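You operate a simulated robot arm through the tools that you are given. There is no shell and no other tool. Be economical: measure what you need, move in short steps, check, and stop when the job is done.

You are at the controls of a simulated two-armed robot. One attempt, no reset.

JOB
Butt the fresh pad to the thin pad and tape the joint.
Fine: brush the crumbs to the trough first; press the blue strip flat; brush back. Set down upright: bench brush. What is to be rubbed or washed off counts as gone when no trace of it is left.

Only the result counts: the job must be done as asked and must still hold three seconds after the hand-in. Knocking over, shifting, dropping, spilling or breaking anything else fails it.

ROBOT AND FRAMES
Two 7-joint arms with two-finger parallel grippers on one trunk, on a base that drives. Base frame: it is fixed to the floor where the robot stands at the start and does not move with it; the origin is under the middle of the robot, x ahead of it, y to its left, z up; the surface under the hand at the start is at about z = 0.752. Units: m, rad, N and s.
The left shoulder is at the start at [0.062, 0.198, 1.054], the right one opposite. With the tool pointing down near the work surface each hand reaches from about 0.28 to 0.7 m from the robot's upright axis, wherever it stands, measured 20 degrees to its own side. Places, roughly: board crumbs [0.5, 0.3, 0.7]; board pads [0.8, -0.6, 0.8]; joint of the pads [0.6, 0.3, 0.8]. Payload 1.57 kg a hand.
The tool frame of a hand sits at the grasp point between the pads (the TCP): z along the fingers, y along the line on which they close. The tips reach 0.03 m beyond it. The gripper opens to 0.11 m. The fingers are 0.024 m wide and 0.012 m thick; the gripper's body (0.048 by 0.112 m) begins 0.078 m behind the TCP.
Orientation is that of the tool frame in the base frame, as a unit quaternion [w, x, y, z]. With the fingers straight down and closing along the base's y, the tool's x points along the base's -x, its y along +y and its z along -z.

CONTROLS
- The arms move only by the tool nudge_tool. It takes "left_steps", "right_steps" or both (then of equal length, played together; a hand with none holds still); each is a list of rows, each an object (a shift or turn left out is 0, a gripper value left out holds the last) with "rotation": the turn, a rotation vector about the tool's x, y, z in units of 120 degrees (1.0 is 120 degrees), a list of three; "dp": the shift along the tool's x, y, z in units of 300 mm (1.0 is 300 mm), a list of three; "fingers": the opening, from 0 (shut) to 1 (fully open). In form: [{"rotation": [rx, ry, rz], "dp": [dx, dy, dz], "fingers": fingers}, ...]. A call has 1 to 10 rows; each row is the pose to reach, as a shift and turn from the pose commanded when the call began, along the tool's axes at that moment. A call with a number of a shift or a turn outside -1 to 1 is refused whole. Each row takes 0.2 s and may step no farther than 0.05 m and 0.15 rad from the row before; otherwise, or with a gripper value out of range, the whole call is refused. A pose out of reach is approached as far as the arm can. The call stops where the force on the tool passes 80 N (or 10 N more than at its start, if that is more) or the arm is blocked; 0.2 s more then pass. Each finger travels about 0.072 m/s and halts on what it meets, pressing with about 31 N; the grip force reading is that of the motor and also rises with nothing between the fingers. The clock runs only during rows and for 0.2 s after the last one: add rows that repeat a pose to give the fingers time. The reply holds the time, the measured pose of the TCP, the force on the tool along the base axes, the opening and the grip force, in the units named above and with some noise, with the torque about the TCP (base axes, N m) and any sound that the robot's microphone picked up.
- Cameras (640 x 400 px; columns grow to the right, rows downward): "scene" is now at [0.1039, 0.0061, 1.6307]; the picture's right is [0.17, -0.99, 0.00], its down [-0.86, -0.15, -0.49] and it looks along [0.49, 0.08, -0.87] (base axes); focal length 271 px, centre (320, 200). "left" rides on the left gripper at [0.07, -0.016, -0.141] in its tool frame; the picture's right is [0.23, 0.97, 0.00], its down [-0.85, 0.20, -0.48] and it looks along [-0.47, 0.11, 0.88] (tool axes); focal length 222 px, centre (320, 200). "right" rides on the right gripper at [0.07, 0.016, -0.141] in its tool frame; the picture's right is [-0.23, 0.97, 0.00], its down [-0.85, -0.20, -0.48] and it looks along [-0.47, -0.11, 0.88] (tool axes); focal length 222 px, centre (320, 200). There is no depth. A picture from a camera that has moved, and an enlarged one, comes with that camera's place and axes in the base frame and with its lens. The place of the scene camera against the robot may be out by one fixed shift of up to 0.018 m in any direction.
- camera(camera): a new picture of that camera. The clock stands still meanwhile.
- slide_trunk(by): slides the trunk up (or, below 0, down) by that many m; the arms and the scene camera ride with it, the base frame stays. It gives what a move gives, with no picture.
- roll_base(legs): drives the robot by 1 to 6 legs, each [ahead, left, turn to the left] in m, m and rad, along the robot's own axes; the way and the turn of a leg run together, so that a leg with both is an arc; at most 1.5 m and 3.142 rad a leg. The arms and the cameras ride along, it lands a little off, and it stops where it bumps. It gives what a move gives.
- head_to(pan, tilt): turns the head with the scene camera to pan (to the left, within 1.501 rad either way) and tilt (down, from -0.506 to 1.204), counted from straight ahead of the robot. It gives what a move gives.
- close_up(camera, box): a new picture of the part [left, top, right, bottom] of that camera's present view, enlarged. The clock stands still meanwhile.
- close_job(): hands the job in; it is judged then, once.

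Go step by step. Nothing tells you exact positions but the pictures and the camera data: compare them with the known pose of the tool, close in by small moves and look again before you grip or let go. The budget is 120 turns and 92 pictures, counting those below and the enlarged ones. Unless the task says otherwise, let go and move clear before handing in, and close with one line.

The tools are called after ">>>" by a JSON object that holds its "fn" and its "kwargs". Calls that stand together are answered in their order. nudge_tool: Moves the arms, as the interface text tells. Its arguments: {"type":"object","properties":{"left_steps":{"type":"array"},"right_steps":{"type":"array"}},"required":[]} The other tools are called the same way: slide_trunk (by) slides the trunk up or down; roll_base (legs) drives the base; head_to (pan, tilt) turns the head that bears the scene camera; camera (camera) takes a picture; close_up (camera, box) takes an enlarged picture of a part of a camera's view; close_job () hands the job in.

At the start:

```text
clock: 0.0
left_tool_pos: [0.3637, 0.3481, 1.0303]
left_orientation: [0.0, -0.001, 1.0, 0.0]
left_wrist_force: [0.7, 0.2, -0.2]
left_ft_torque: [0.0, -0.02, 0.0]
left_width: 0.1099
left_gripper_force: 0.0
right_tool_pos: [0.3806, 0.0121, 1.0286]
right_orientation: [-0.001, 0.0, 1.0, 0.0]
right_wrist_force: [0.1, -0.1, -0.6]
right_ft_torque: [0.0, -0.01, 0.02]
right_width: 0.11
right_gripper_force: 0.1
trunk travel left (down, up): [-0.65, 0.34]
robot x, y, heading: [-0.0002, 0.0003, -0.004]
head pan, tilt: [0.169, 1.054]
```

scene: 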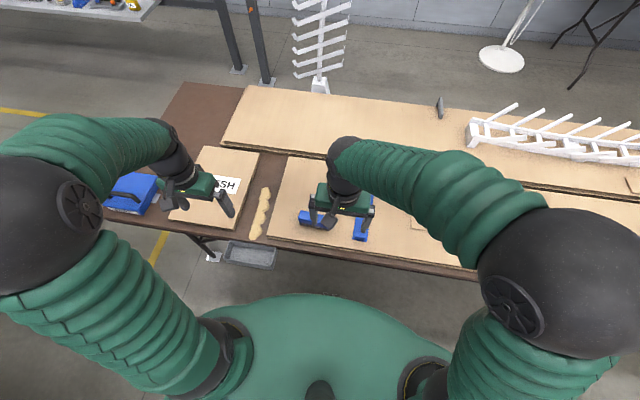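
right: 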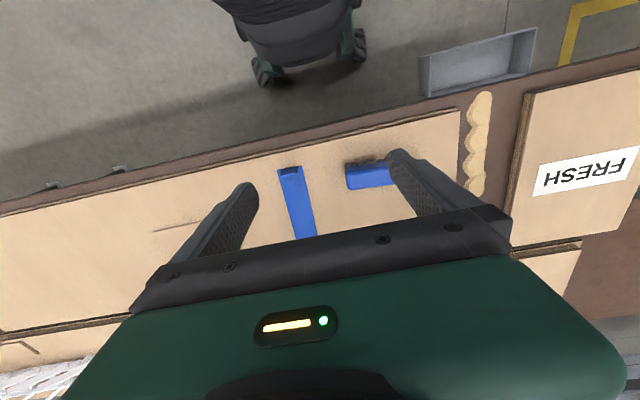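
left: 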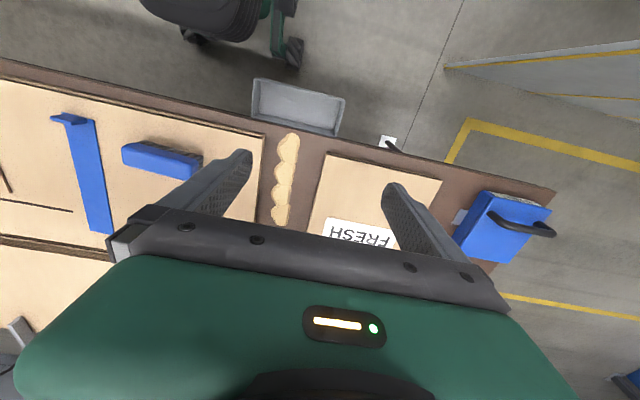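

I see a long board (thin pad), a FRESH pad to its left, a row of crumbs between them, a trough at the front edge and several blue things. I'll look closer before moving anything.

>>> {"fn": "close_up", "kwargs": {"camera": "left", "box": [0, 60, 320, 260]}}

>>> {"fn": "close_up", "kwargs": {"camera": "left", "box": [240, 60, 560, 260]}}

>>> {"fn": "close_up", "kwargs": {"camera": "right", "box": [240, 20, 560, 240]}}

>>> {"fn": "close_up", "kwargs": {"camera": "scene", "box": [90, 70, 410, 270]}}

```text
2.00 times, centred on (160, 160) of left
camera zoom: at [0.2947, 0.3309, 1.171], right [-0.23, 0.97, 0.0], down [0.86, 0.2, 0.48], along [0.47, 0.11, -0.88], focal length 444 px, centre (640, 280)
```

zoom: 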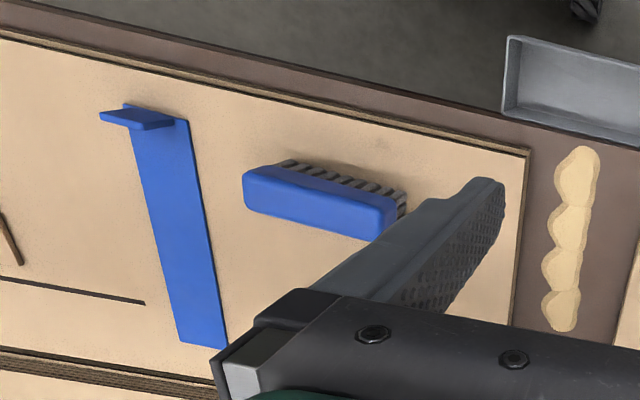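

```text
2.00 times, centred on (400, 160) of left
camera zoom: at [0.2947, 0.3309, 1.171], right [-0.23, 0.97, 0.0], down [0.86, 0.2, 0.48], along [0.47, 0.11, -0.88], focal length 444 px, centre (160, 280)
```

zoom: 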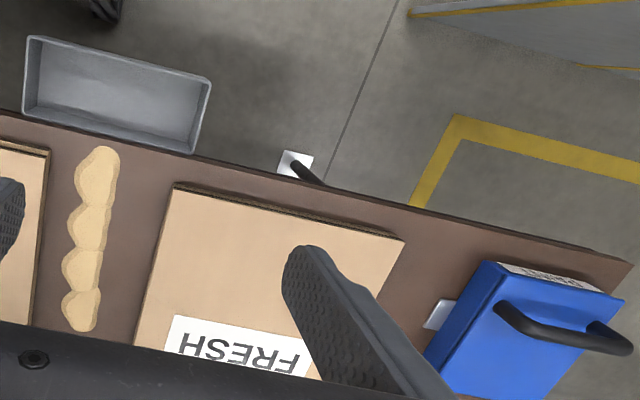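

```text
1.82 times, centred on (400, 130) of right
camera zoom: at [0.3106, 0.029, 1.1717], right [0.23, 0.97, 0.0], down [0.86, -0.2, 0.48], along [0.47, -0.11, -0.88], focal length 404 px, centre (174, 327)
```

zoom: 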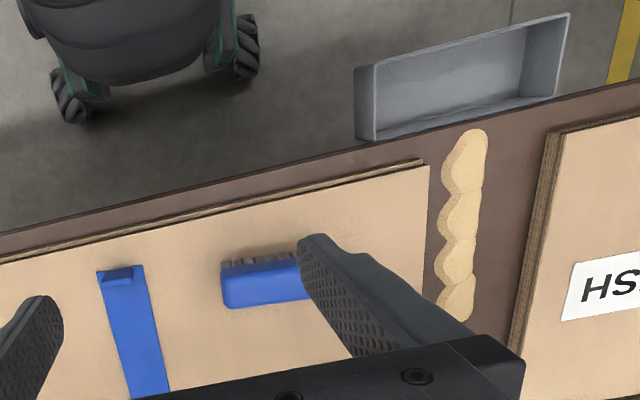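

```text
2.00 times, centred on (250, 170) of scene
camera zoom: at [0.1039, 0.0061, 1.6307], right [0.17, -0.99, 0.0], down [-0.86, -0.15, -0.49], along [0.49, 0.08, -0.87], focal length 541 px, centre (460, 260)
```

zoom: 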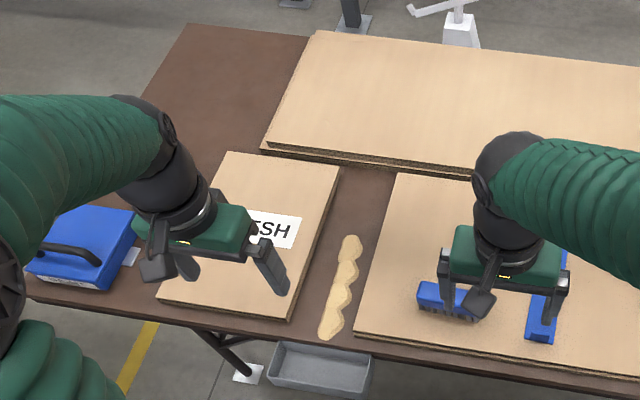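

I'll look around at the rest of the bench to tell the thin pad from the others.

>>> {"fn": "head_to", "kwargs": {"pan": -0.6, "tilt": 0.8}}

>>> {"fn": "camera", "kwargs": {"camera": "scene"}}

>>> {"fn": "head_to", "kwargs": {"pan": 0.5, "tilt": 1.0}}

>>> {"fn": "camera", "kwargs": {"camera": "scene"}}

```text
clock: 1.1
left_tool_pos: [0.3625, 0.3474, 1.0302]
left_orientation: [0.0, 0.0, 1.0, 0.0]
left_wrist_force: [0.1, -0.4, -0.2]
left_ft_torque: [0.0, -0.02, 0.01]
left_width: 0.11
left_gripper_force: 0.1
right_tool_pos: [0.3807, 0.0124, 1.0283]
right_orientation: [0.0, 0.0, 1.0, -0.001]
right_wrist_force: [-0.9, 0.9, 0.3]
right_ft_torque: [0.03, 0.0, 0.01]
right_width: 0.1099
right_gripper_force: 0.0
trunk travel left (down, up): [-0.65, 0.34]
robot x, y, heading: [0.0011, -0.0004, -0.001]
head pan, tilt: [-0.6, 0.799]
```

```text
84 pictures are left
camera scene: at [0.1053, -0.0507, 1.6496], right [-0.56, -0.83, 0.0], down [-0.59, 0.4, -0.7], along [0.57, -0.39, -0.72], focal length 271 px, centre (320, 200)
```

scene: 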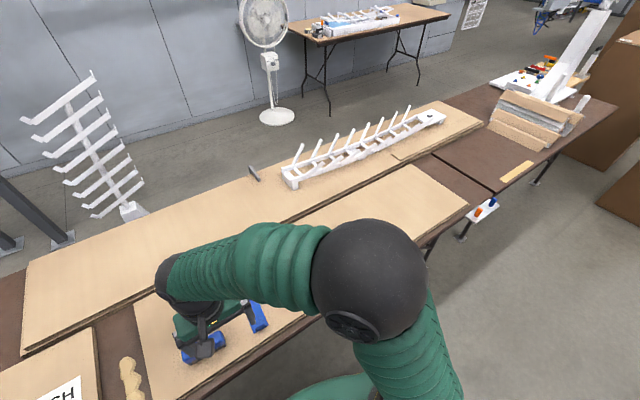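

```text
clock: 2.4
left_tool_pos: [0.3628, 0.3472, 1.0297]
left_orientation: [0.0, 0.0, 1.0, 0.0]
left_wrist_force: [0.4, 0.3, -0.6]
left_ft_torque: [-0.02, -0.02, 0.03]
left_width: 0.1101
left_gripper_force: 0.0
right_tool_pos: [0.3798, 0.0126, 1.0297]
right_orientation: [0.0, 0.0, 1.0, 0.0]
right_wrist_force: [0.2, -0.1, -0.5]
right_ft_torque: [0.0, 0.01, 0.02]
right_width: 0.1104
right_gripper_force: 0.1
trunk travel left (down, up): [-0.65, 0.34]
robot x, y, heading: [0.0017, -0.0007, 0.001]
head pan, tilt: [0.499, 1.0]
```

```text
83 pictures are left
camera scene: at [0.0998, 0.0282, 1.6344], right [0.48, -0.88, 0.0], down [-0.74, -0.4, -0.54], along [0.47, 0.26, -0.84], focal length 271 px, centre (320, 200)
```

scene: 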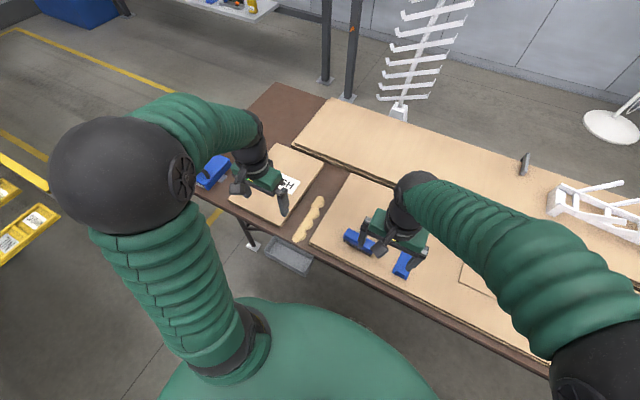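

The front long board is the thin pad (left edge y≈0.254), the fresh pad's right edge is at y≈0.373, the crumbs lie between at x≈0.40–0.60, and the brush stands upright at about (0.478, 0.095). I'll clear the right arm and turn the left hand to close along x above the brush.

>>> {"fn": "nudge_tool", "kwargs": {"left_steps": [{"rotation": [0, 0, 0.0714], "dp": [-0.038, -0.04, 0]}, {"rotation": [0, 0, 0.1428], "dp": [-0.077, -0.08, 0]}, {"rotation": [0, 0, 0.2142], "dp": [-0.115, -0.15, 0.03]}, {"rotation": [0, 0, 0.2856], "dp": [-0.153, -0.22, 0.05]}, {"rotation": [0, 0, 0.357], "dp": [-0.19, -0.29, 0.07]}, {"rotation": [0, 0, 0.4284], "dp": [-0.23, -0.36, 0.09]}, {"rotation": [0, 0, 0.4998], "dp": [-0.268, -0.43, 0.11]}, {"rotation": [0, 0, 0.5712], "dp": [-0.306, -0.5, 0.13]}, {"rotation": [0, 0, 0.6426], "dp": [-0.345, -0.57, 0.15]}, {"rotation": [0, 0, 0.714], "dp": [-0.383, -0.65, 0.167]}], "right_steps": [{"dp": [0, -0.16, 0]}, {"dp": [0, -0.32, 0]}, {"dp": [0, -0.48, 0]}, {"dp": [0, -0.64, 0]}, {"dp": [0, -0.8, 0]}, {"dp": [0, -0.9, 0]}, {"dp": [0, -0.9, 0]}, {"dp": [0, -0.9, 0]}, {"dp": [0, -0.9, 0]}, {"dp": [0, -0.9, 0]}]}}

>>> {"fn": "camera", "kwargs": {"camera": "left"}}

>>> {"fn": "camera", "kwargs": {"camera": "right"}}

>>> {"fn": "close_up", "kwargs": {"camera": "scene", "box": [180, 120, 460, 300]}}

```text
clock: 4.6
left_tool_pos: [0.479, 0.1509, 0.9809]
left_orientation: [-0.002, 0.68, 0.733, 0.0]
left_wrist_force: [0.7, -0.9, 0.2]
left_ft_torque: [0.0, 0.01, 0.02]
left_width: 0.1101
left_gripper_force: 0.1
right_tool_pos: [0.3827, -0.2579, 1.0284]
right_orientation: [-0.001, 0.0, 1.0, 0.001]
right_wrist_force: [-0.6, -0.2, 0.2]
right_ft_torque: [0.01, 0.01, -0.01]
right_width: 0.11
right_gripper_force: 0.1
trunk travel left (down, up): [-0.65, 0.34]
robot x, y, heading: [0.0002, -0.0007, 0.0]
head pan, tilt: [0.499, 1.0]
```

```text
82 pictures are left
camera left: at [0.4568, 0.2195, 1.1219], right [0.95, 0.3, 0.0], down [0.26, -0.84, 0.48], along [0.14, -0.46, -0.88], focal length 222 px, centre (320, 200)
```

left: 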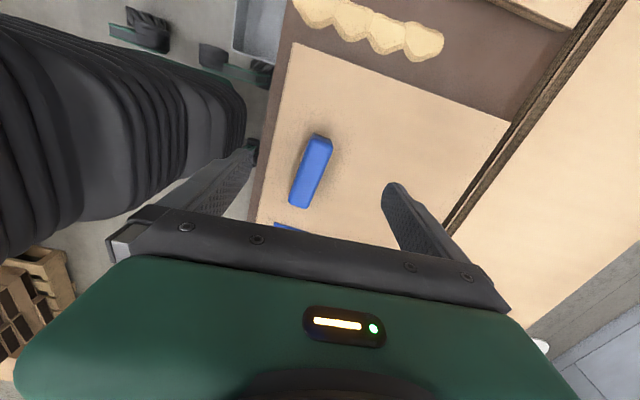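

```text
81 pictures are left
camera right: at [0.3123, -0.2422, 1.1712], right [0.23, 0.97, 0.0], down [0.86, -0.2, 0.48], along [0.47, -0.11, -0.88], focal length 222 px, centre (320, 200)
```

right: 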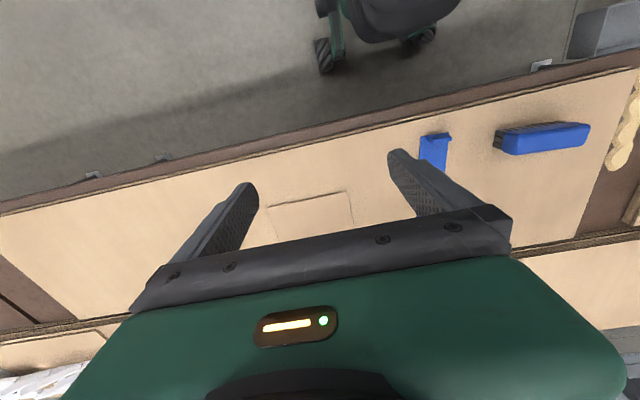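

```text
2.22 times, centred on (320, 210) of scene
camera zoom: at [0.1014, 0.0248, 1.6344], right [0.48, -0.88, 0.0], down [-0.74, -0.4, -0.54], along [0.47, 0.26, -0.84], focal length 601 px, centre (320, 178)
```

zoom: 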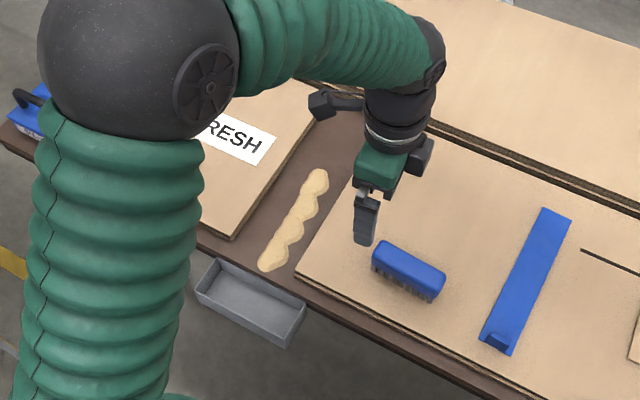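

The brush is aligned with y, about 0.118 m long, and the gap is scarcely wider, so I'll first ease the fresh pad a few cm left to make sweeping room. I'm moving the left hand over the gap for a precise look.

>>> {"fn": "nudge_tool", "kwargs": {"left_steps": [{"rotation": [0, 0, 0.009], "dp": [0.121, 0.059, 0.025]}, {"rotation": [0, 0, 0.018], "dp": [0.242, 0.118, 0.05]}, {"rotation": [0, 0, 0.027], "dp": [0.363, 0.178, 0.075]}, {"rotation": [0, 0, 0.036], "dp": [0.484, 0.237, 0.1]}]}}

>>> {"fn": "camera", "kwargs": {"camera": "left"}}

```text
clock: 5.6
left_tool_pos: [0.5381, 0.3033, 0.9463]
left_orientation: [0.0, 0.708, 0.706, -0.001]
left_wrist_force: [-0.2, -0.8, -0.1]
left_ft_torque: [-0.04, 0.05, 0.0]
left_width: 0.11
left_gripper_force: 0.1
right_tool_pos: [0.3815, -0.2552, 1.0275]
right_orientation: [-0.001, 0.001, 1.0, -0.001]
right_wrist_force: [0.2, 0.1, -0.2]
right_ft_torque: [0.01, 0.03, 0.0]
right_width: 0.1102
right_gripper_force: 0.0
trunk travel left (down, up): [-0.65, 0.34]
robot x, y, heading: [-0.0004, 0.0012, -0.0]
head pan, tilt: [0.499, 1.0]
```

```text
79 pictures are left
camera left: at [0.522, 0.373, 1.0876], right [0.97, 0.23, 0.0], down [0.2, -0.85, 0.48], along [0.11, -0.47, -0.88], focal length 222 px, centre (320, 200)
```

left: 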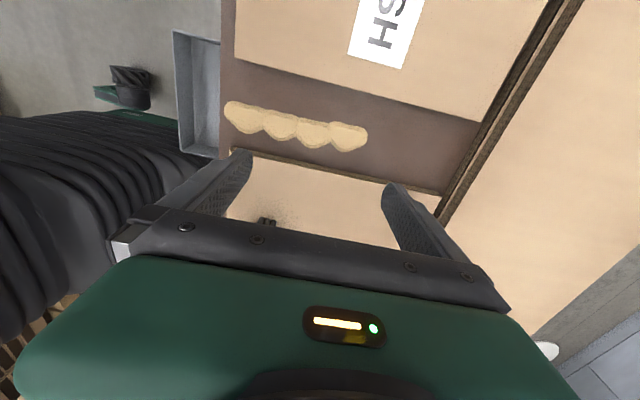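

Fresh pad spans x≈0.418–0.746 with right edge y≈0.372; crumbs are y 0.278–0.328. I'll lower the open fingers into the clear strip at y≈0.352, centred on the pad's length.

>>> {"fn": "nudge_tool", "kwargs": {"left_steps": [{"dp": [0.08, 0.07, 0]}, {"dp": [0.163, 0.14, 0]}, {"dp": [0.163, 0.14, 0.13]}, {"dp": [0.163, 0.14, 0.28]}, {"dp": [0.163, 0.14, 0.4]}, {"dp": [0.163, 0.14, 0.46]}]}}

>>> {"fn": "camera", "kwargs": {"camera": "left"}}

```text
clock: 7.0
left_tool_pos: [0.5824, 0.3504, 0.8103]
left_orientation: [0.0, 0.707, 0.707, 0.0]
left_wrist_force: [0.2, 0.3, 0.2]
left_ft_torque: [0.02, 0.01, -0.01]
left_width: 0.11
left_gripper_force: 0.0
right_tool_pos: [0.3817, -0.2564, 1.0294]
right_orientation: [0.0, 0.0, 1.0, 0.0]
right_wrist_force: [-0.6, 0.4, -0.2]
right_ft_torque: [-0.02, 0.02, -0.02]
right_width: 0.1099
right_gripper_force: 0.0
trunk travel left (down, up): [-0.65, 0.34]
robot x, y, heading: [0.0012, 0.0024, -0.004]
head pan, tilt: [0.499, 1.0]
```

```text
78 pictures are left
camera left: at [0.5657, 0.4205, 0.9518], right [0.97, 0.23, 0.0], down [0.2, -0.85, 0.48], along [0.11, -0.47, -0.88], focal length 222 px, centre (320, 200)
```

left: 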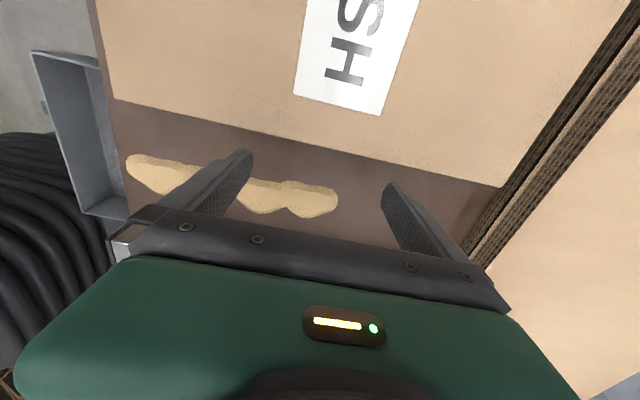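

The pad top is at z≈0.770 and the fingers clear the crumbs. Lowering the tips to 0.760 and pushing 5 cm to +y slowly.

>>> {"fn": "nudge_tool", "kwargs": {"left_steps": [{"dp": [0, 0, 0.035]}, {"dp": [0, 0, 0.068]}, {"dp": [0.025, 0, 0.068]}, {"dp": [0.05, 0, 0.068]}, {"dp": [0.075, 0, 0.068]}, {"dp": [0.1, 0, 0.068]}, {"dp": [0.125, 0, 0.068]}, {"dp": [0.15, 0, 0.068]}, {"dp": [0.17, 0, 0.068]}]}}

>>> {"fn": "camera", "kwargs": {"camera": "left"}}

```text
clock: 9.0
left_tool_pos: [0.5798, 0.3896, 0.7929]
left_orientation: [-0.001, 0.709, 0.706, -0.002]
left_wrist_force: [-7.1, -33.6, -0.1]
left_ft_torque: [-1.01, 0.25, -1.4]
left_width: 0.1074
left_gripper_force: 0.1
right_tool_pos: [0.382, -0.2647, 1.0269]
right_orientation: [0.0, 0.0, 1.0, 0.004]
right_wrist_force: [1.1, 0.5, -0.6]
right_ft_torque: [0.01, 0.04, -0.02]
right_width: 0.1101
right_gripper_force: 0.0
trunk travel left (down, up): [-0.65, 0.34]
robot x, y, heading: [0.001, -0.0, -0.003]
head pan, tilt: [0.499, 1.0]
```

```text
77 pictures are left
camera left: at [0.5654, 0.4597, 0.9343], right [0.98, 0.22, 0.0], down [0.2, -0.86, 0.48], along [0.1, -0.47, -0.88], focal length 222 px, centre (320, 200)
```

left: 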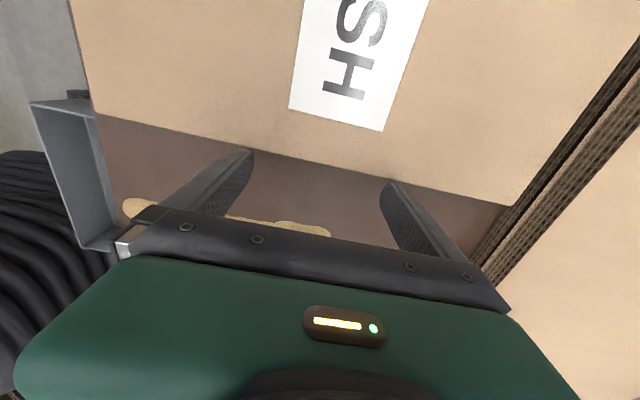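

The pad moved to y≈0.40, giving a ~0.15 m gap. Backing off and moving over the brush.

>>> {"fn": "nudge_tool", "kwargs": {"left_steps": [{"dp": [-0.08, 0, 0]}, {"dp": [-0.08, 0, -0.13]}, {"dp": [-0.08, 0, -0.28]}, {"dp": [-0.08, 0, -0.43]}, {"dp": [-0.22, -0.06, -0.45]}, {"dp": [-0.37, -0.12, -0.45]}, {"dp": [-0.52, -0.18, -0.45]}, {"dp": [-0.67, -0.24, -0.45]}, {"dp": [-0.82, -0.3, -0.45]}, {"dp": [-0.96, -0.343, -0.45]}]}}

>>> {"fn": "camera", "kwargs": {"camera": "left"}}

```text
clock: 11.2
left_tool_pos: [0.476, 0.1139, 0.9284]
left_orientation: [0.0, 0.706, 0.708, 0.0]
left_wrist_force: [0.4, 0.6, 0.7]
left_ft_torque: [0.02, -0.03, -0.04]
left_width: 0.11
left_gripper_force: 0.0
right_tool_pos: [0.3818, -0.2578, 1.0289]
right_orientation: [0.0, 0.0, 1.0, 0.001]
right_wrist_force: [0.1, 0.2, -0.6]
right_ft_torque: [0.02, -0.01, -0.01]
right_width: 0.1099
right_gripper_force: 0.1
trunk travel left (down, up): [-0.65, 0.34]
robot x, y, heading: [0.0009, 0.0027, 0.002]
head pan, tilt: [0.499, 1.0]
```

```text
76 pictures are left
camera left: at [0.4607, 0.1826, 1.0695], right [0.97, 0.23, 0.0], down [0.2, -0.86, 0.48], along [0.11, -0.46, -0.88], focal length 222 px, centre (320, 200)
```

left: 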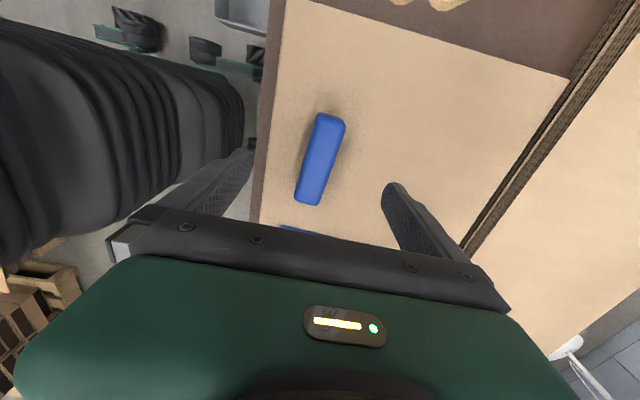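

Brush top is at z≈0.82, centre about (0.478, 0.098). Descending and closing on the block.

>>> {"fn": "nudge_tool", "kwargs": {"left_steps": [{"dp": [-0.053, 0.007, 0.1]}, {"dp": [-0.053, 0.007, 0.22]}, {"dp": [-0.053, 0.007, 0.33]}, {"dp": [-0.053, 0.007, 0.405]}, {"dp": [-0.053, 0.007, 0.405], "fingers": 0.5}, {"dp": [-0.053, 0.007, 0.405], "fingers": 0.5}]}}

>>> {"fn": "camera", "kwargs": {"camera": "left"}}

>>> {"fn": "close_up", "kwargs": {"camera": "scene", "box": [180, 120, 460, 300]}}

```text
clock: 12.6
left_tool_pos: [0.477, 0.0964, 0.8062]
left_orientation: [0.0, 0.707, 0.707, 0.0]
left_wrist_force: [0.6, -0.1, 0.6]
left_ft_torque: [0.01, 0.01, -0.01]
left_width: 0.0551
left_gripper_force: 0.0
right_tool_pos: [0.3823, -0.2572, 1.0287]
right_orientation: [0.001, 0.0, 1.0, 0.001]
right_wrist_force: [0.5, -0.3, -0.7]
right_ft_torque: [0.01, -0.01, -0.02]
right_width: 0.1099
right_gripper_force: 0.0
trunk travel left (down, up): [-0.65, 0.34]
robot x, y, heading: [-0.003, 0.0018, 0.004]
head pan, tilt: [0.499, 1.0]
```

```text
75 pictures are left
camera left: at [0.4623, 0.1658, 0.947], right [0.97, 0.23, 0.0], down [0.2, -0.86, 0.48], along [0.11, -0.47, -0.88], focal length 222 px, centre (320, 200)
```

left: 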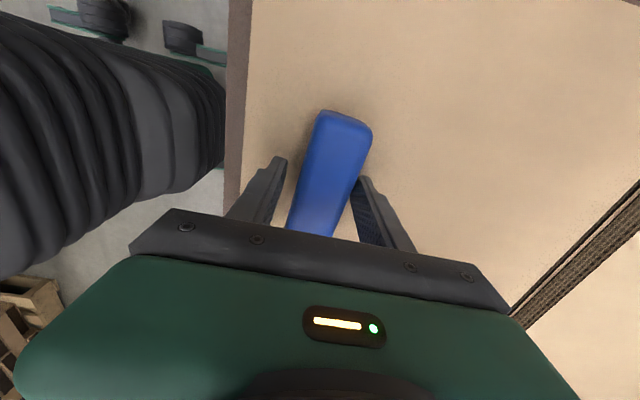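

```text
2.22 times, centred on (320, 210) of scene
camera zoom: at [0.1006, 0.0256, 1.6344], right [0.48, -0.88, 0.0], down [-0.74, -0.4, -0.54], along [0.47, 0.26, -0.84], focal length 601 px, centre (320, 178)
```

zoom: 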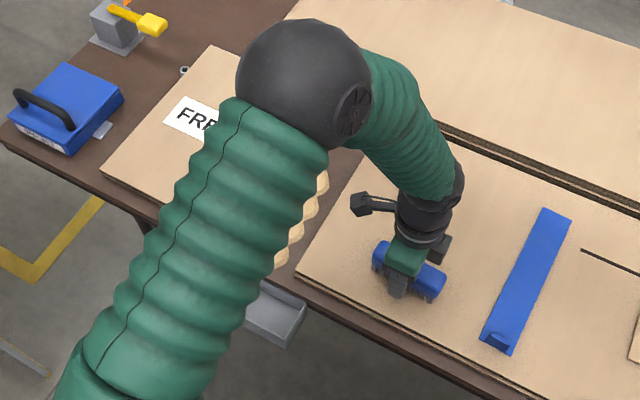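

The fingers straddle the block. Closing and lifting slightly.

>>> {"fn": "nudge_tool", "kwargs": {"left_steps": [{"fingers": 0.15}, {"fingers": 0.15}, {"fingers": 0.15}, {"fingers": 0.15}, {"dp": [0, 0, -0.05], "fingers": 0.15}, {"dp": [0, 0, -0.15], "fingers": 0.15}]}}

>>> {"fn": "camera", "kwargs": {"camera": "left"}}

```text
clock: 14.0
left_tool_pos: [0.4776, 0.0975, 0.8519]
left_orientation: [0.0, 0.707, 0.707, 0.001]
left_wrist_force: [-0.3, -0.5, -1.6]
left_ft_torque: [0.04, 0.0, 0.02]
left_width: 0.0357
left_gripper_force: 31.1
right_tool_pos: [0.3813, -0.2586, 1.0293]
right_orientation: [0.0, 0.0, 1.0, 0.0]
right_wrist_force: [0.1, -0.5, -0.1]
right_ft_torque: [0.01, -0.02, -0.05]
right_width: 0.1097
right_gripper_force: 0.0
trunk travel left (down, up): [-0.65, 0.34]
robot x, y, heading: [0.0003, 0.0039, 0.002]
head pan, tilt: [0.499, 1.0]
```

```text
73 pictures are left
camera left: at [0.4622, 0.1668, 0.9934], right [0.97, 0.23, 0.0], down [0.2, -0.86, 0.48], along [0.11, -0.47, -0.88], focal length 222 px, centre (320, 200)
```

left: 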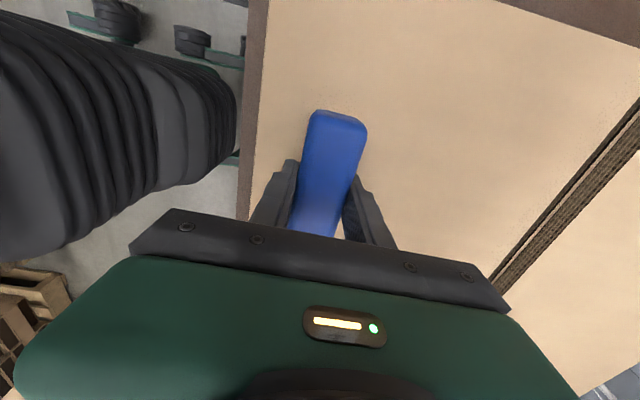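

Brush is held (0.036 m wide). Carrying it over to the far end of the crumbs.

>>> {"fn": "nudge_tool", "kwargs": {"left_steps": [{"dp": [0, 0, -0.13]}, {"dp": [0, 0.03, -0.267]}, {"dp": [0.12, 0.12, -0.267]}, {"dp": [0.24, 0.22, -0.267]}, {"dp": [0.36, 0.32, -0.267]}, {"dp": [0.48, 0.41, -0.267]}, {"dp": [0.6, 0.5, -0.267]}, {"dp": [0.7, 0.57, -0.267]}, {"dp": [0.748, 0.608, -0.2]}, {"dp": [0.748, 0.608, -0.1]}]}}

>>> {"fn": "camera", "kwargs": {"camera": "left"}}

>>> {"fn": "close_up", "kwargs": {"camera": "scene", "box": [180, 100, 460, 280]}}

```text
clock: 16.2
left_tool_pos: [0.6645, 0.3222, 0.88]
left_orientation: [0.0, 0.706, 0.708, 0.0]
left_wrist_force: [-0.4, -0.2, -1.1]
left_ft_torque: [0.02, 0.01, -0.03]
left_width: 0.0355
left_gripper_force: 31.3
right_tool_pos: [0.3817, -0.2554, 1.0291]
right_orientation: [0.001, 0.0, 1.0, 0.0]
right_wrist_force: [-0.1, -0.1, -0.3]
right_ft_torque: [-0.01, 0.01, -0.02]
right_width: 0.1098
right_gripper_force: 0.0
trunk travel left (down, up): [-0.65, 0.34]
robot x, y, heading: [-0.0013, -0.0014, 0.002]
head pan, tilt: [0.499, 1.0]
```

```text
72 pictures are left
camera left: at [0.6474, 0.3912, 1.0215], right [0.97, 0.23, 0.0], down [0.2, -0.86, 0.48], along [0.11, -0.47, -0.88], focal length 222 px, centre (320, 200)
```

left: 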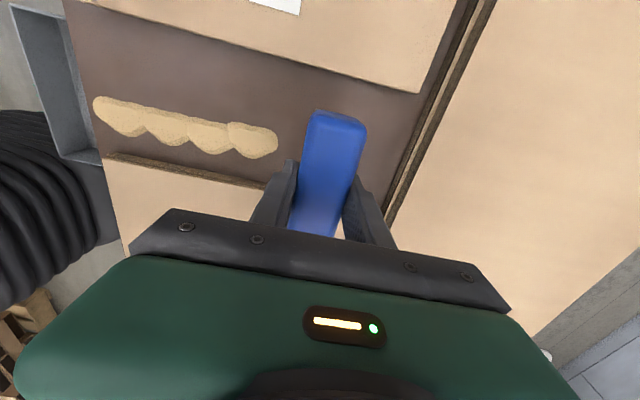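

```text
2.22 times, centred on (320, 190) of scene
camera zoom: at [0.1022, 0.0274, 1.6343], right [0.48, -0.88, 0.0], down [-0.74, -0.4, -0.54], along [0.47, 0.26, -0.84], focal length 601 px, centre (320, 222)
```

zoom: 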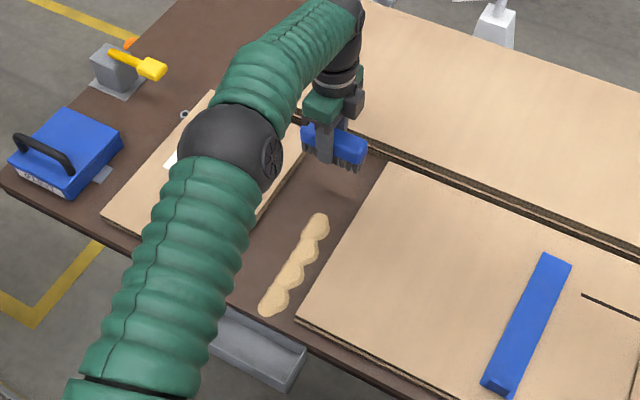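

The brush sits behind the crumbs inside the gap. Lowering to just touch the bench.

>>> {"fn": "nudge_tool", "kwargs": {"left_steps": [{"dp": [0, 0, 0.12]}, {"dp": [0, 0, 0.2]}, {"dp": [0, 0, 0.24]}, {"dp": [0, 0, 0.26]}, {"dp": [0, 0, 0.27]}, {"dp": [0, 0, 0.277]}, {"dp": [0, 0, 0.277]}]}}

>>> {"fn": "camera", "kwargs": {"camera": "left"}}

```text
clock: 17.8
left_tool_pos: [0.6646, 0.3218, 0.7962]
left_orientation: [-0.001, 0.707, 0.707, 0.0]
left_wrist_force: [-0.1, -0.5, -1.1]
left_ft_torque: [0.02, -0.01, -0.02]
left_width: 0.0357
left_gripper_force: 30.8
right_tool_pos: [0.3817, -0.2564, 1.0285]
right_orientation: [-0.001, 0.0, 1.0, 0.0]
right_wrist_force: [0.7, 0.5, -0.1]
right_ft_torque: [-0.04, -0.01, -0.02]
right_width: 0.1097
right_gripper_force: 0.2
trunk travel left (down, up): [-0.65, 0.34]
robot x, y, heading: [-0.0001, -0.0034, -0.003]
head pan, tilt: [0.499, 1.0]
```

```text
70 pictures are left
camera left: at [0.6477, 0.3914, 0.9379], right [0.97, 0.23, 0.0], down [0.2, -0.85, 0.48], along [0.11, -0.47, -0.88], focal length 222 px, centre (320, 200)
```

left: 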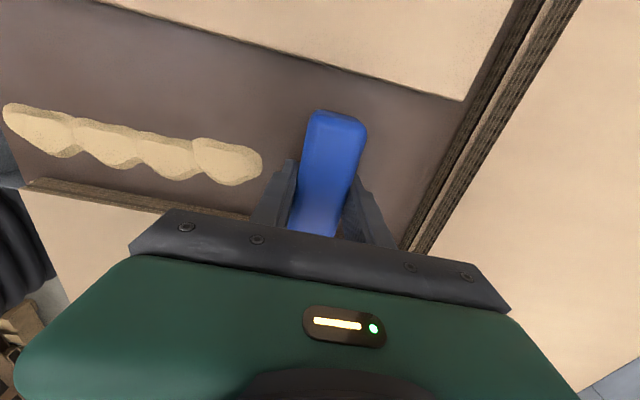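

No contact yet; stepping down by 2 mm.

>>> {"fn": "nudge_tool", "kwargs": {"left_steps": [{"dp": [0, 0, 0.007]}, {"dp": [0, 0, 0.014]}, {"dp": [0, 0, 0.021]}, {"dp": [0, 0, 0.021]}]}}

```text
clock: 18.8
left_tool_pos: [0.6617, 0.3224, 0.7903]
left_orientation: [0.0, 0.707, 0.707, 0.0]
left_wrist_force: [0.2, 0.7, -1.2]
left_ft_torque: [-0.03, 0.0, 0.0]
left_width: 0.0355
left_gripper_force: 31.1
right_tool_pos: [0.3817, -0.2568, 1.0288]
right_orientation: [0.001, 0.0, 1.0, 0.0]
right_wrist_force: [-0.4, 0.2, 0.8]
right_ft_torque: [-0.01, -0.01, 0.01]
right_width: 0.1099
right_gripper_force: 0.1
trunk travel left (down, up): [-0.65, 0.34]
robot x, y, heading: [0.0007, 0.0031, 0.001]
head pan, tilt: [0.499, 1.0]
```

>>> {"fn": "nudge_tool", "kwargs": {"left_steps": [{"dp": [0, 0, 0.007]}, {"dp": [0, 0, 0.014]}, {"dp": [0, 0, 0.021]}, {"dp": [0, 0, 0.028]}, {"dp": [0, 0, 0.028]}]}}

>>> {"fn": "camera", "kwargs": {"camera": "left"}}

```text
clock: 20.0
left_tool_pos: [0.6607, 0.322, 0.7827]
left_orientation: [0.0, 0.707, 0.707, -0.001]
left_wrist_force: [1.0, -0.6, -0.8]
left_ft_torque: [0.01, -0.01, -0.03]
left_width: 0.0354
left_gripper_force: 31.1
right_tool_pos: [0.3819, -0.256, 1.0287]
right_orientation: [0.0, 0.0, 1.0, 0.0]
right_wrist_force: [0.3, -0.4, -0.2]
right_ft_torque: [0.02, -0.04, -0.03]
right_width: 0.1103
right_gripper_force: 0.0
trunk travel left (down, up): [-0.65, 0.34]
robot x, y, heading: [0.0019, 0.0033, -0.003]
head pan, tilt: [0.499, 1.0]
```

```text
69 pictures are left
camera left: at [0.6448, 0.3913, 0.9237], right [0.97, 0.23, 0.0], down [0.2, -0.85, 0.48], along [0.11, -0.47, -0.88], focal length 222 px, centre (320, 200)
```

left: 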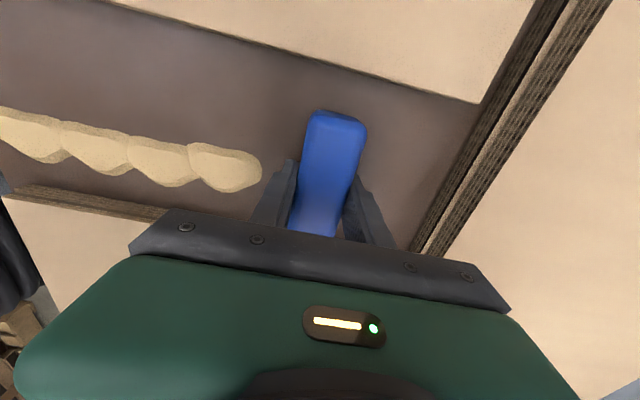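

>>> {"fn": "nudge_tool", "kwargs": {"left_steps": [{"dp": [0, 0, 0.007]}, {"dp": [0, 0, 0.014]}, {"dp": [0, 0, 0.021]}, {"dp": [0, 0, 0.028]}, {"dp": [0, 0, 0.028]}]}}

>>> {"fn": "close_up", "kwargs": {"camera": "scene", "box": [260, 100, 420, 200]}}

```text
clock: 21.2
left_tool_pos: [0.6591, 0.3222, 0.7815]
left_orientation: [0.002, 0.706, 0.708, 0.004]
left_wrist_force: [13.5, 7.1, 34.7]
left_ft_torque: [-0.48, -0.01, 0.2]
left_width: 0.0354
left_gripper_force: 31.1
left hand out of reach, approached as far as the arm can: row 2, 3, 4, 5
right_tool_pos: [0.38, -0.2574, 1.0293]
right_orientation: [0.001, 0.0, 1.0, 0.001]
right_wrist_force: [-1.3, 0.0, -0.5]
right_ft_torque: [0.0, 0.04, -0.03]
right_width: 0.1101
right_gripper_force: 0.1
trunk travel left (down, up): [-0.65, 0.34]
robot x, y, heading: [0.0017, 0.0026, -0.002]
head pan, tilt: [0.499, 1.0]
```

```text
4.00 times, centred on (340, 150) of scene
camera zoom: at [0.096, 0.0247, 1.6352], right [0.48, -0.88, 0.0], down [-0.74, -0.4, -0.54], along [0.48, 0.26, -0.84], focal length 1082 px, centre (240, 400)
```

zoom: 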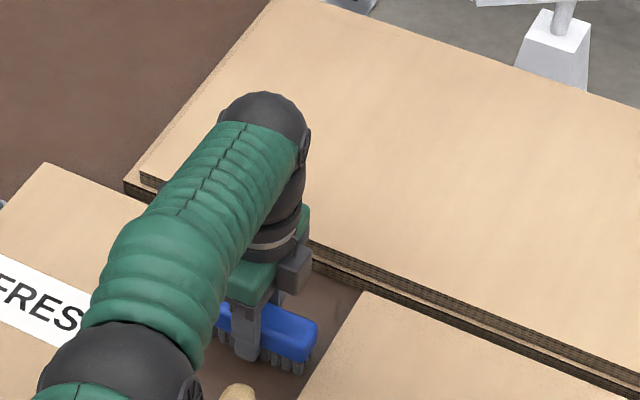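

Fingertips touched the bench (z≈0.752) at TCP 0.782, so bristles reach the bench a bit above that. Raising a few mm and starting the sweep toward the trough.

>>> {"fn": "nudge_tool", "kwargs": {"left_steps": [{"dp": [0, 0, -0.03]}, {"dp": [0, -0.02, -0.03]}, {"dp": [0, -0.04, -0.03]}]}}

>>> {"fn": "camera", "kwargs": {"camera": "left"}}

```text
clock: 22.0
left_tool_pos: [0.643, 0.3213, 0.7806]
left_orientation: [0.0, 0.707, 0.707, -0.001]
left_wrist_force: [0.0, -0.4, -0.5]
left_ft_torque: [0.03, 0.03, 0.0]
left_width: 0.0359
left_gripper_force: 31.4
right_tool_pos: [0.3817, -0.2563, 1.0279]
right_orientation: [0.0, 0.0, 1.0, 0.0]
right_wrist_force: [0.5, 0.1, -0.3]
right_ft_torque: [0.01, -0.03, -0.02]
right_width: 0.1101
right_gripper_force: 0.0
trunk travel left (down, up): [-0.65, 0.34]
robot x, y, heading: [-0.0035, -0.0009, -0.004]
head pan, tilt: [0.499, 1.0]
```

```text
67 pictures are left
camera left: at [0.629, 0.391, 0.9222], right [0.97, 0.23, 0.0], down [0.2, -0.85, 0.48], along [0.11, -0.47, -0.88], focal length 222 px, centre (320, 200)
```

left: 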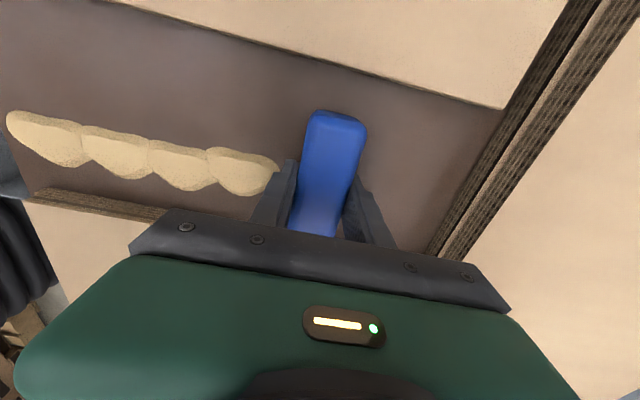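

>>> {"fn": "nudge_tool", "kwargs": {"left_steps": [{"dp": [0, 0, 0.007]}, {"dp": [0, 0, 0.01]}, {"dp": [0, 0, 0.01]}]}}

>>> {"fn": "close_up", "kwargs": {"camera": "scene", "box": [280, 120, 360, 180]}}

```text
clock: 22.8
left_tool_pos: [0.645, 0.3208, 0.7809]
left_orientation: [0.0, 0.707, 0.707, -0.001]
left_wrist_force: [-1.7, 0.9, 4.6]
left_ft_torque: [0.3, 0.1, 0.1]
left_width: 0.0357
left_gripper_force: 30.8
right_tool_pos: [0.381, -0.2563, 1.0294]
right_orientation: [0.0, 0.0, 1.0, 0.0]
right_wrist_force: [0.2, 0.5, 0.6]
right_ft_torque: [-0.03, -0.02, 0.0]
right_width: 0.11
right_gripper_force: 0.0
trunk travel left (down, up): [-0.65, 0.34]
robot x, y, heading: [-0.0024, -0.0004, 0.003]
head pan, tilt: [0.499, 1.0]
```

```text
6.67 times, centred on (320, 150) of scene
camera zoom: at [0.0997, 0.0263, 1.6345], right [0.48, -0.88, 0.0], down [-0.74, -0.4, -0.54], along [0.47, 0.26, -0.84], focal length 1804 px, centre (320, 533)
```

zoom: 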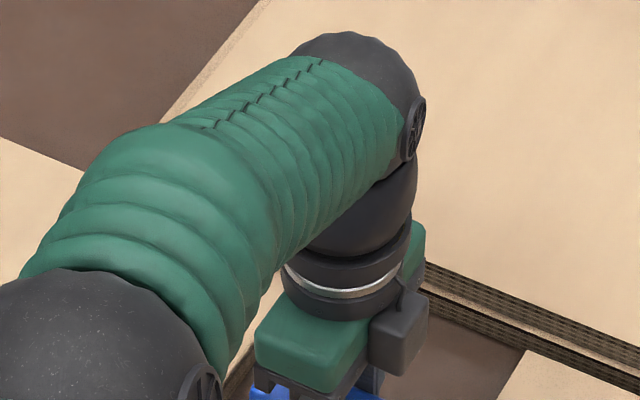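

Light contact now (~6 N). Sweeping toward −x in small steps.

>>> {"fn": "nudge_tool", "kwargs": {"left_steps": [{"dp": [0, -0.045, 0]}, {"dp": [0, -0.09, 0]}, {"dp": [0, -0.135, 0]}, {"dp": [0, -0.18, 0]}, {"dp": [0, -0.225, 0]}, {"dp": [0, -0.27, 0]}, {"dp": [0, -0.315, 0]}]}}

>>> {"fn": "camera", "kwargs": {"camera": "left"}}

```text
clock: 24.4
left_tool_pos: [0.5504, 0.3212, 0.7804]
left_orientation: [-0.001, 0.707, 0.707, 0.0]
left_wrist_force: [-0.6, 0.0, 2.2]
left_ft_torque: [0.16, -0.02, -0.02]
left_width: 0.0355
left_gripper_force: 31.0
right_tool_pos: [0.3799, -0.2565, 1.0292]
right_orientation: [-0.001, 0.0, 1.0, 0.0]
right_wrist_force: [0.3, 0.7, -0.4]
right_ft_torque: [0.01, 0.01, 0.0]
right_width: 0.1103
right_gripper_force: 0.1
trunk travel left (down, up): [-0.65, 0.34]
robot x, y, heading: [-0.0017, -0.0014, -0.005]
head pan, tilt: [0.499, 1.0]
```

```text
65 pictures are left
camera left: at [0.5347, 0.3911, 0.9221], right [0.97, 0.23, 0.0], down [0.2, -0.85, 0.48], along [0.11, -0.47, -0.88], focal length 222 px, centre (320, 200)
```

left: 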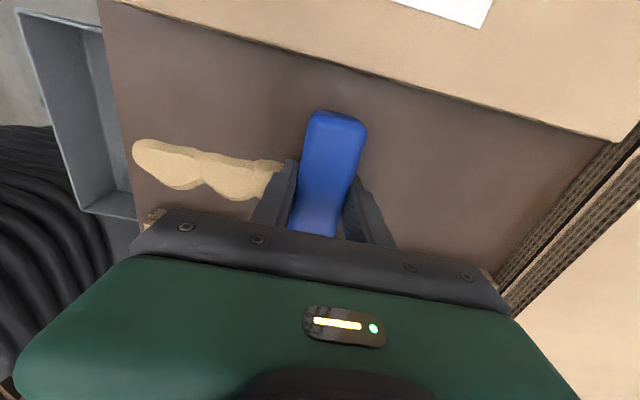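

The crumbs disappear cleanly behind the brush. Continuing to the trough.

>>> {"fn": "nudge_tool", "kwargs": {"left_steps": [{"dp": [0, -0.065, 0]}, {"dp": [0, -0.13, 0]}, {"dp": [0, -0.195, 0]}, {"dp": [0, -0.26, 0]}, {"dp": [0, -0.325, 0]}, {"dp": [0, -0.39, 0]}, {"dp": [0, -0.455, 0]}, {"dp": [0, -0.52, 0]}, {"dp": [0, -0.585, 0]}, {"dp": [0, -0.65, 0]}]}}

>>> {"fn": "camera", "kwargs": {"camera": "left"}}

```text
clock: 26.6
left_tool_pos: [0.3558, 0.3233, 0.7799]
left_orientation: [0.0, 0.708, 0.706, -0.001]
left_wrist_force: [0.1, 0.1, -0.9]
left_ft_torque: [0.05, 0.0, -0.03]
left_width: 0.0355
left_gripper_force: 31.6
right_tool_pos: [0.3817, -0.2561, 1.0284]
right_orientation: [0.0, 0.0, 1.0, 0.0]
right_wrist_force: [-0.5, 0.1, -0.2]
right_ft_torque: [-0.01, 0.01, -0.01]
right_width: 0.1101
right_gripper_force: 0.0
trunk travel left (down, up): [-0.65, 0.34]
robot x, y, heading: [0.0016, -0.0003, -0.002]
head pan, tilt: [0.499, 1.0]
```

```text
64 pictures are left
camera left: at [0.3396, 0.3913, 0.9205], right [0.97, 0.23, 0.0], down [0.2, -0.85, 0.48], along [0.11, -0.47, -0.88], focal length 222 px, centre (320, 200)
```

left: 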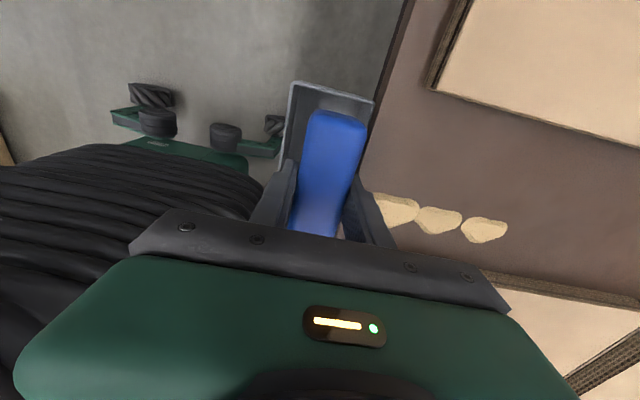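

Three remnants are left at x≈0.43–0.52; I'll do a second, slower pass pressing slightly more.

>>> {"fn": "nudge_tool", "kwargs": {"left_steps": [{"dp": [0, 0, -0.15]}, {"dp": [0, 0.15, -0.2]}, {"dp": [0, 0.31, -0.2]}, {"dp": [0, 0.47, -0.2]}, {"dp": [0, 0.63, -0.2]}, {"dp": [0, 0.73, -0.2]}, {"dp": [0, 0.73, -0.1]}, {"dp": [0, 0.73, -0.02]}, {"dp": [0, 0.73, 0.004]}, {"dp": [0, 0.73, 0.008]}]}}

>>> {"fn": "camera", "kwargs": {"camera": "left"}}

```text
clock: 28.8
left_tool_pos: [0.5747, 0.3214, 0.7821]
left_orientation: [0.0, 0.707, 0.707, 0.0]
left_wrist_force: [0.4, 2.1, 10.8]
left_ft_torque: [-0.45, 0.09, -0.02]
left_width: 0.0355
left_gripper_force: 30.9
right_tool_pos: [0.3817, -0.2575, 1.0282]
right_orientation: [0.0, 0.0, 1.0, 0.0]
right_wrist_force: [0.1, -0.2, 0.7]
right_ft_torque: [0.02, -0.02, -0.01]
right_width: 0.1097
right_gripper_force: 0.0
trunk travel left (down, up): [-0.65, 0.34]
robot x, y, heading: [-0.0051, 0.0009, 0.002]
head pan, tilt: [0.499, 1.0]
```

```text
63 pictures are left
camera left: at [0.5589, 0.3909, 0.9223], right [0.97, 0.23, 0.0], down [0.2, -0.86, 0.48], along [0.11, -0.47, -0.88], focal length 222 px, centre (320, 200)
```

left: 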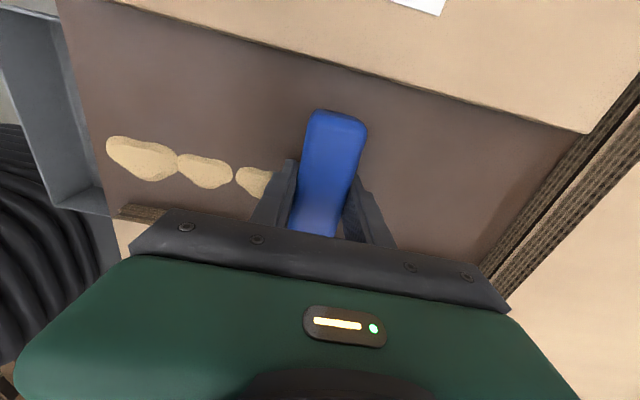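

The patches shrink with rubbing. Sweeping again slowly with ~12 N.

>>> {"fn": "nudge_tool", "kwargs": {"left_steps": [{"dp": [0, -0.035, 0.003]}, {"dp": [0, -0.07, 0.003]}, {"dp": [0, -0.105, 0.003]}, {"dp": [0, -0.14, 0.003]}, {"dp": [0, -0.175, 0.003]}, {"dp": [0, -0.21, 0.003]}, {"dp": [0, -0.245, 0.003]}, {"dp": [0, -0.28, 0.003]}, {"dp": [0, -0.315, 0.003]}, {"dp": [0, -0.35, 0.003]}]}}

>>> {"fn": "nudge_tool", "kwargs": {"left_steps": [{"dp": [0, -0.035, 0]}, {"dp": [0, -0.07, 0]}, {"dp": [0, -0.105, 0]}, {"dp": [0, -0.14, 0]}, {"dp": [0, -0.175, 0]}, {"dp": [0, -0.21, 0]}, {"dp": [0, -0.245, 0]}, {"dp": [0, -0.28, 0]}, {"dp": [0, -0.33, 0]}, {"dp": [0, -0.38, 0]}]}}

>>> {"fn": "camera", "kwargs": {"camera": "left"}}

```text
clock: 31.0
left_tool_pos: [0.4725, 0.3207, 0.7789]
left_orientation: [0.001, 0.707, 0.707, 0.003]
left_wrist_force: [15.5, -0.3, 42.1]
left_ft_torque: [-0.03, -0.13, -0.02]
left_width: 0.0357
left_gripper_force: 30.5
right_tool_pos: [0.3811, -0.2597, 1.0285]
right_orientation: [0.0, 0.0, 1.0, 0.002]
right_wrist_force: [-0.1, -0.6, -0.3]
right_ft_torque: [-0.02, -0.01, -0.02]
right_width: 0.1098
right_gripper_force: 0.0
trunk travel left (down, up): [-0.65, 0.34]
robot x, y, heading: [-0.0001, 0.0013, -0.0]
head pan, tilt: [0.499, 1.0]
```

```text
clock: 33.2
left_tool_pos: [0.3535, 0.3234, 0.7754]
left_orientation: [-0.001, 0.707, 0.708, -0.002]
left_wrist_force: [0.0, 0.0, -0.7]
left_ft_torque: [-0.03, 0.01, 0.0]
left_width: 0.0355
left_gripper_force: 30.8
right_tool_pos: [0.3829, -0.2556, 1.029]
right_orientation: [0.0, 0.001, 1.0, 0.0]
right_wrist_force: [0.0, -0.8, 0.1]
right_ft_torque: [-0.06, -0.02, 0.0]
right_width: 0.1102
right_gripper_force: 0.0
trunk travel left (down, up): [-0.65, 0.34]
robot x, y, heading: [-0.0025, 0.0001, 0.003]
head pan, tilt: [0.499, 1.0]
```

```text
62 pictures are left
camera left: at [0.3378, 0.3933, 0.9168], right [0.97, 0.23, 0.0], down [0.2, -0.85, 0.48], along [0.11, -0.47, -0.88], focal length 222 px, centre (320, 200)
```

left: 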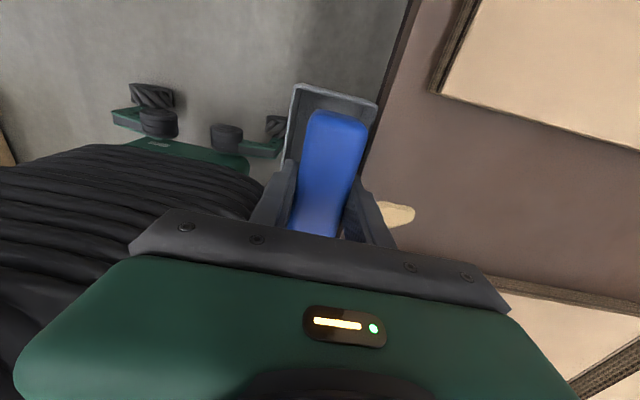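

Only one remnant left near x≈0.42. Third short pass.

>>> {"fn": "nudge_tool", "kwargs": {"left_steps": [{"dp": [0, 0, -0.12]}, {"dp": [0, 0.13, -0.17]}, {"dp": [0, 0.27, -0.17]}, {"dp": [0, 0.4, -0.17]}, {"dp": [0, 0.4, -0.08]}, {"dp": [0, 0.4, -0.02]}, {"dp": [0, 0.4, -0.013]}]}}

>>> {"fn": "nudge_tool", "kwargs": {"left_steps": [{"dp": [0, -0.035, 0]}, {"dp": [0, -0.07, 0]}, {"dp": [0, -0.105, 0]}, {"dp": [0, -0.14, 0]}, {"dp": [0, -0.175, 0]}, {"dp": [0, -0.21, 0]}, {"dp": [0, -0.255, 0]}, {"dp": [0, -0.3, 0]}, {"dp": [0, -0.35, 0]}, {"dp": [0, -0.4, 0]}]}}

>>> {"fn": "camera", "kwargs": {"camera": "left"}}

```text
clock: 34.8
left_tool_pos: [0.4747, 0.3205, 0.7814]
left_orientation: [0.001, 0.708, 0.706, 0.0]
left_wrist_force: [-0.3, 1.1, -0.7]
left_ft_torque: [-0.01, 0.0, -0.02]
left_width: 0.0356
left_gripper_force: 31.0
right_tool_pos: [0.3803, -0.256, 1.0285]
right_orientation: [0.001, 0.001, 1.0, 0.0]
right_wrist_force: [-0.2, 0.4, 0.2]
right_ft_torque: [0.03, 0.01, 0.07]
right_width: 0.1099
right_gripper_force: 0.1
trunk travel left (down, up): [-0.65, 0.34]
robot x, y, heading: [0.0039, 0.0012, -0.003]
head pan, tilt: [0.499, 1.0]
```

```text
clock: 37.0
left_tool_pos: [0.3563, 0.3221, 0.7813]
left_orientation: [0.0, 0.707, 0.707, 0.001]
left_wrist_force: [-0.4, -0.3, -1.2]
left_ft_torque: [0.0, 0.01, 0.01]
left_width: 0.0356
left_gripper_force: 30.9
right_tool_pos: [0.3814, -0.2558, 1.0284]
right_orientation: [0.0, 0.0, 1.0, -0.001]
right_wrist_force: [0.0, 1.0, 0.1]
right_ft_torque: [0.04, -0.01, 0.0]
right_width: 0.11
right_gripper_force: 0.1
trunk travel left (down, up): [-0.65, 0.34]
robot x, y, heading: [0.0029, -0.0013, 0.005]
head pan, tilt: [0.499, 1.0]
```

```text
61 pictures are left
camera left: at [0.3404, 0.3907, 0.9228], right [0.97, 0.23, 0.0], down [0.2, -0.85, 0.48], along [0.11, -0.47, -0.88], focal length 222 px, centre (320, 200)
```

left: 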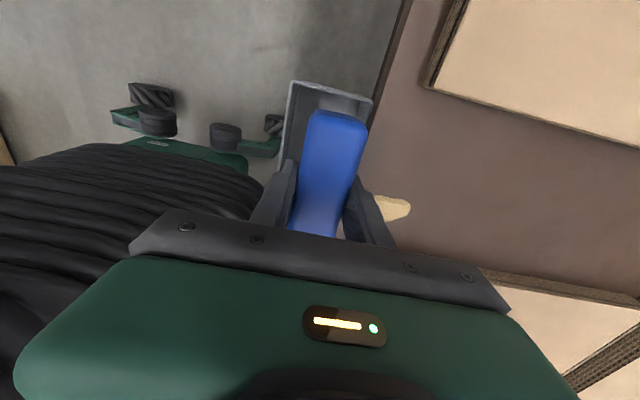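

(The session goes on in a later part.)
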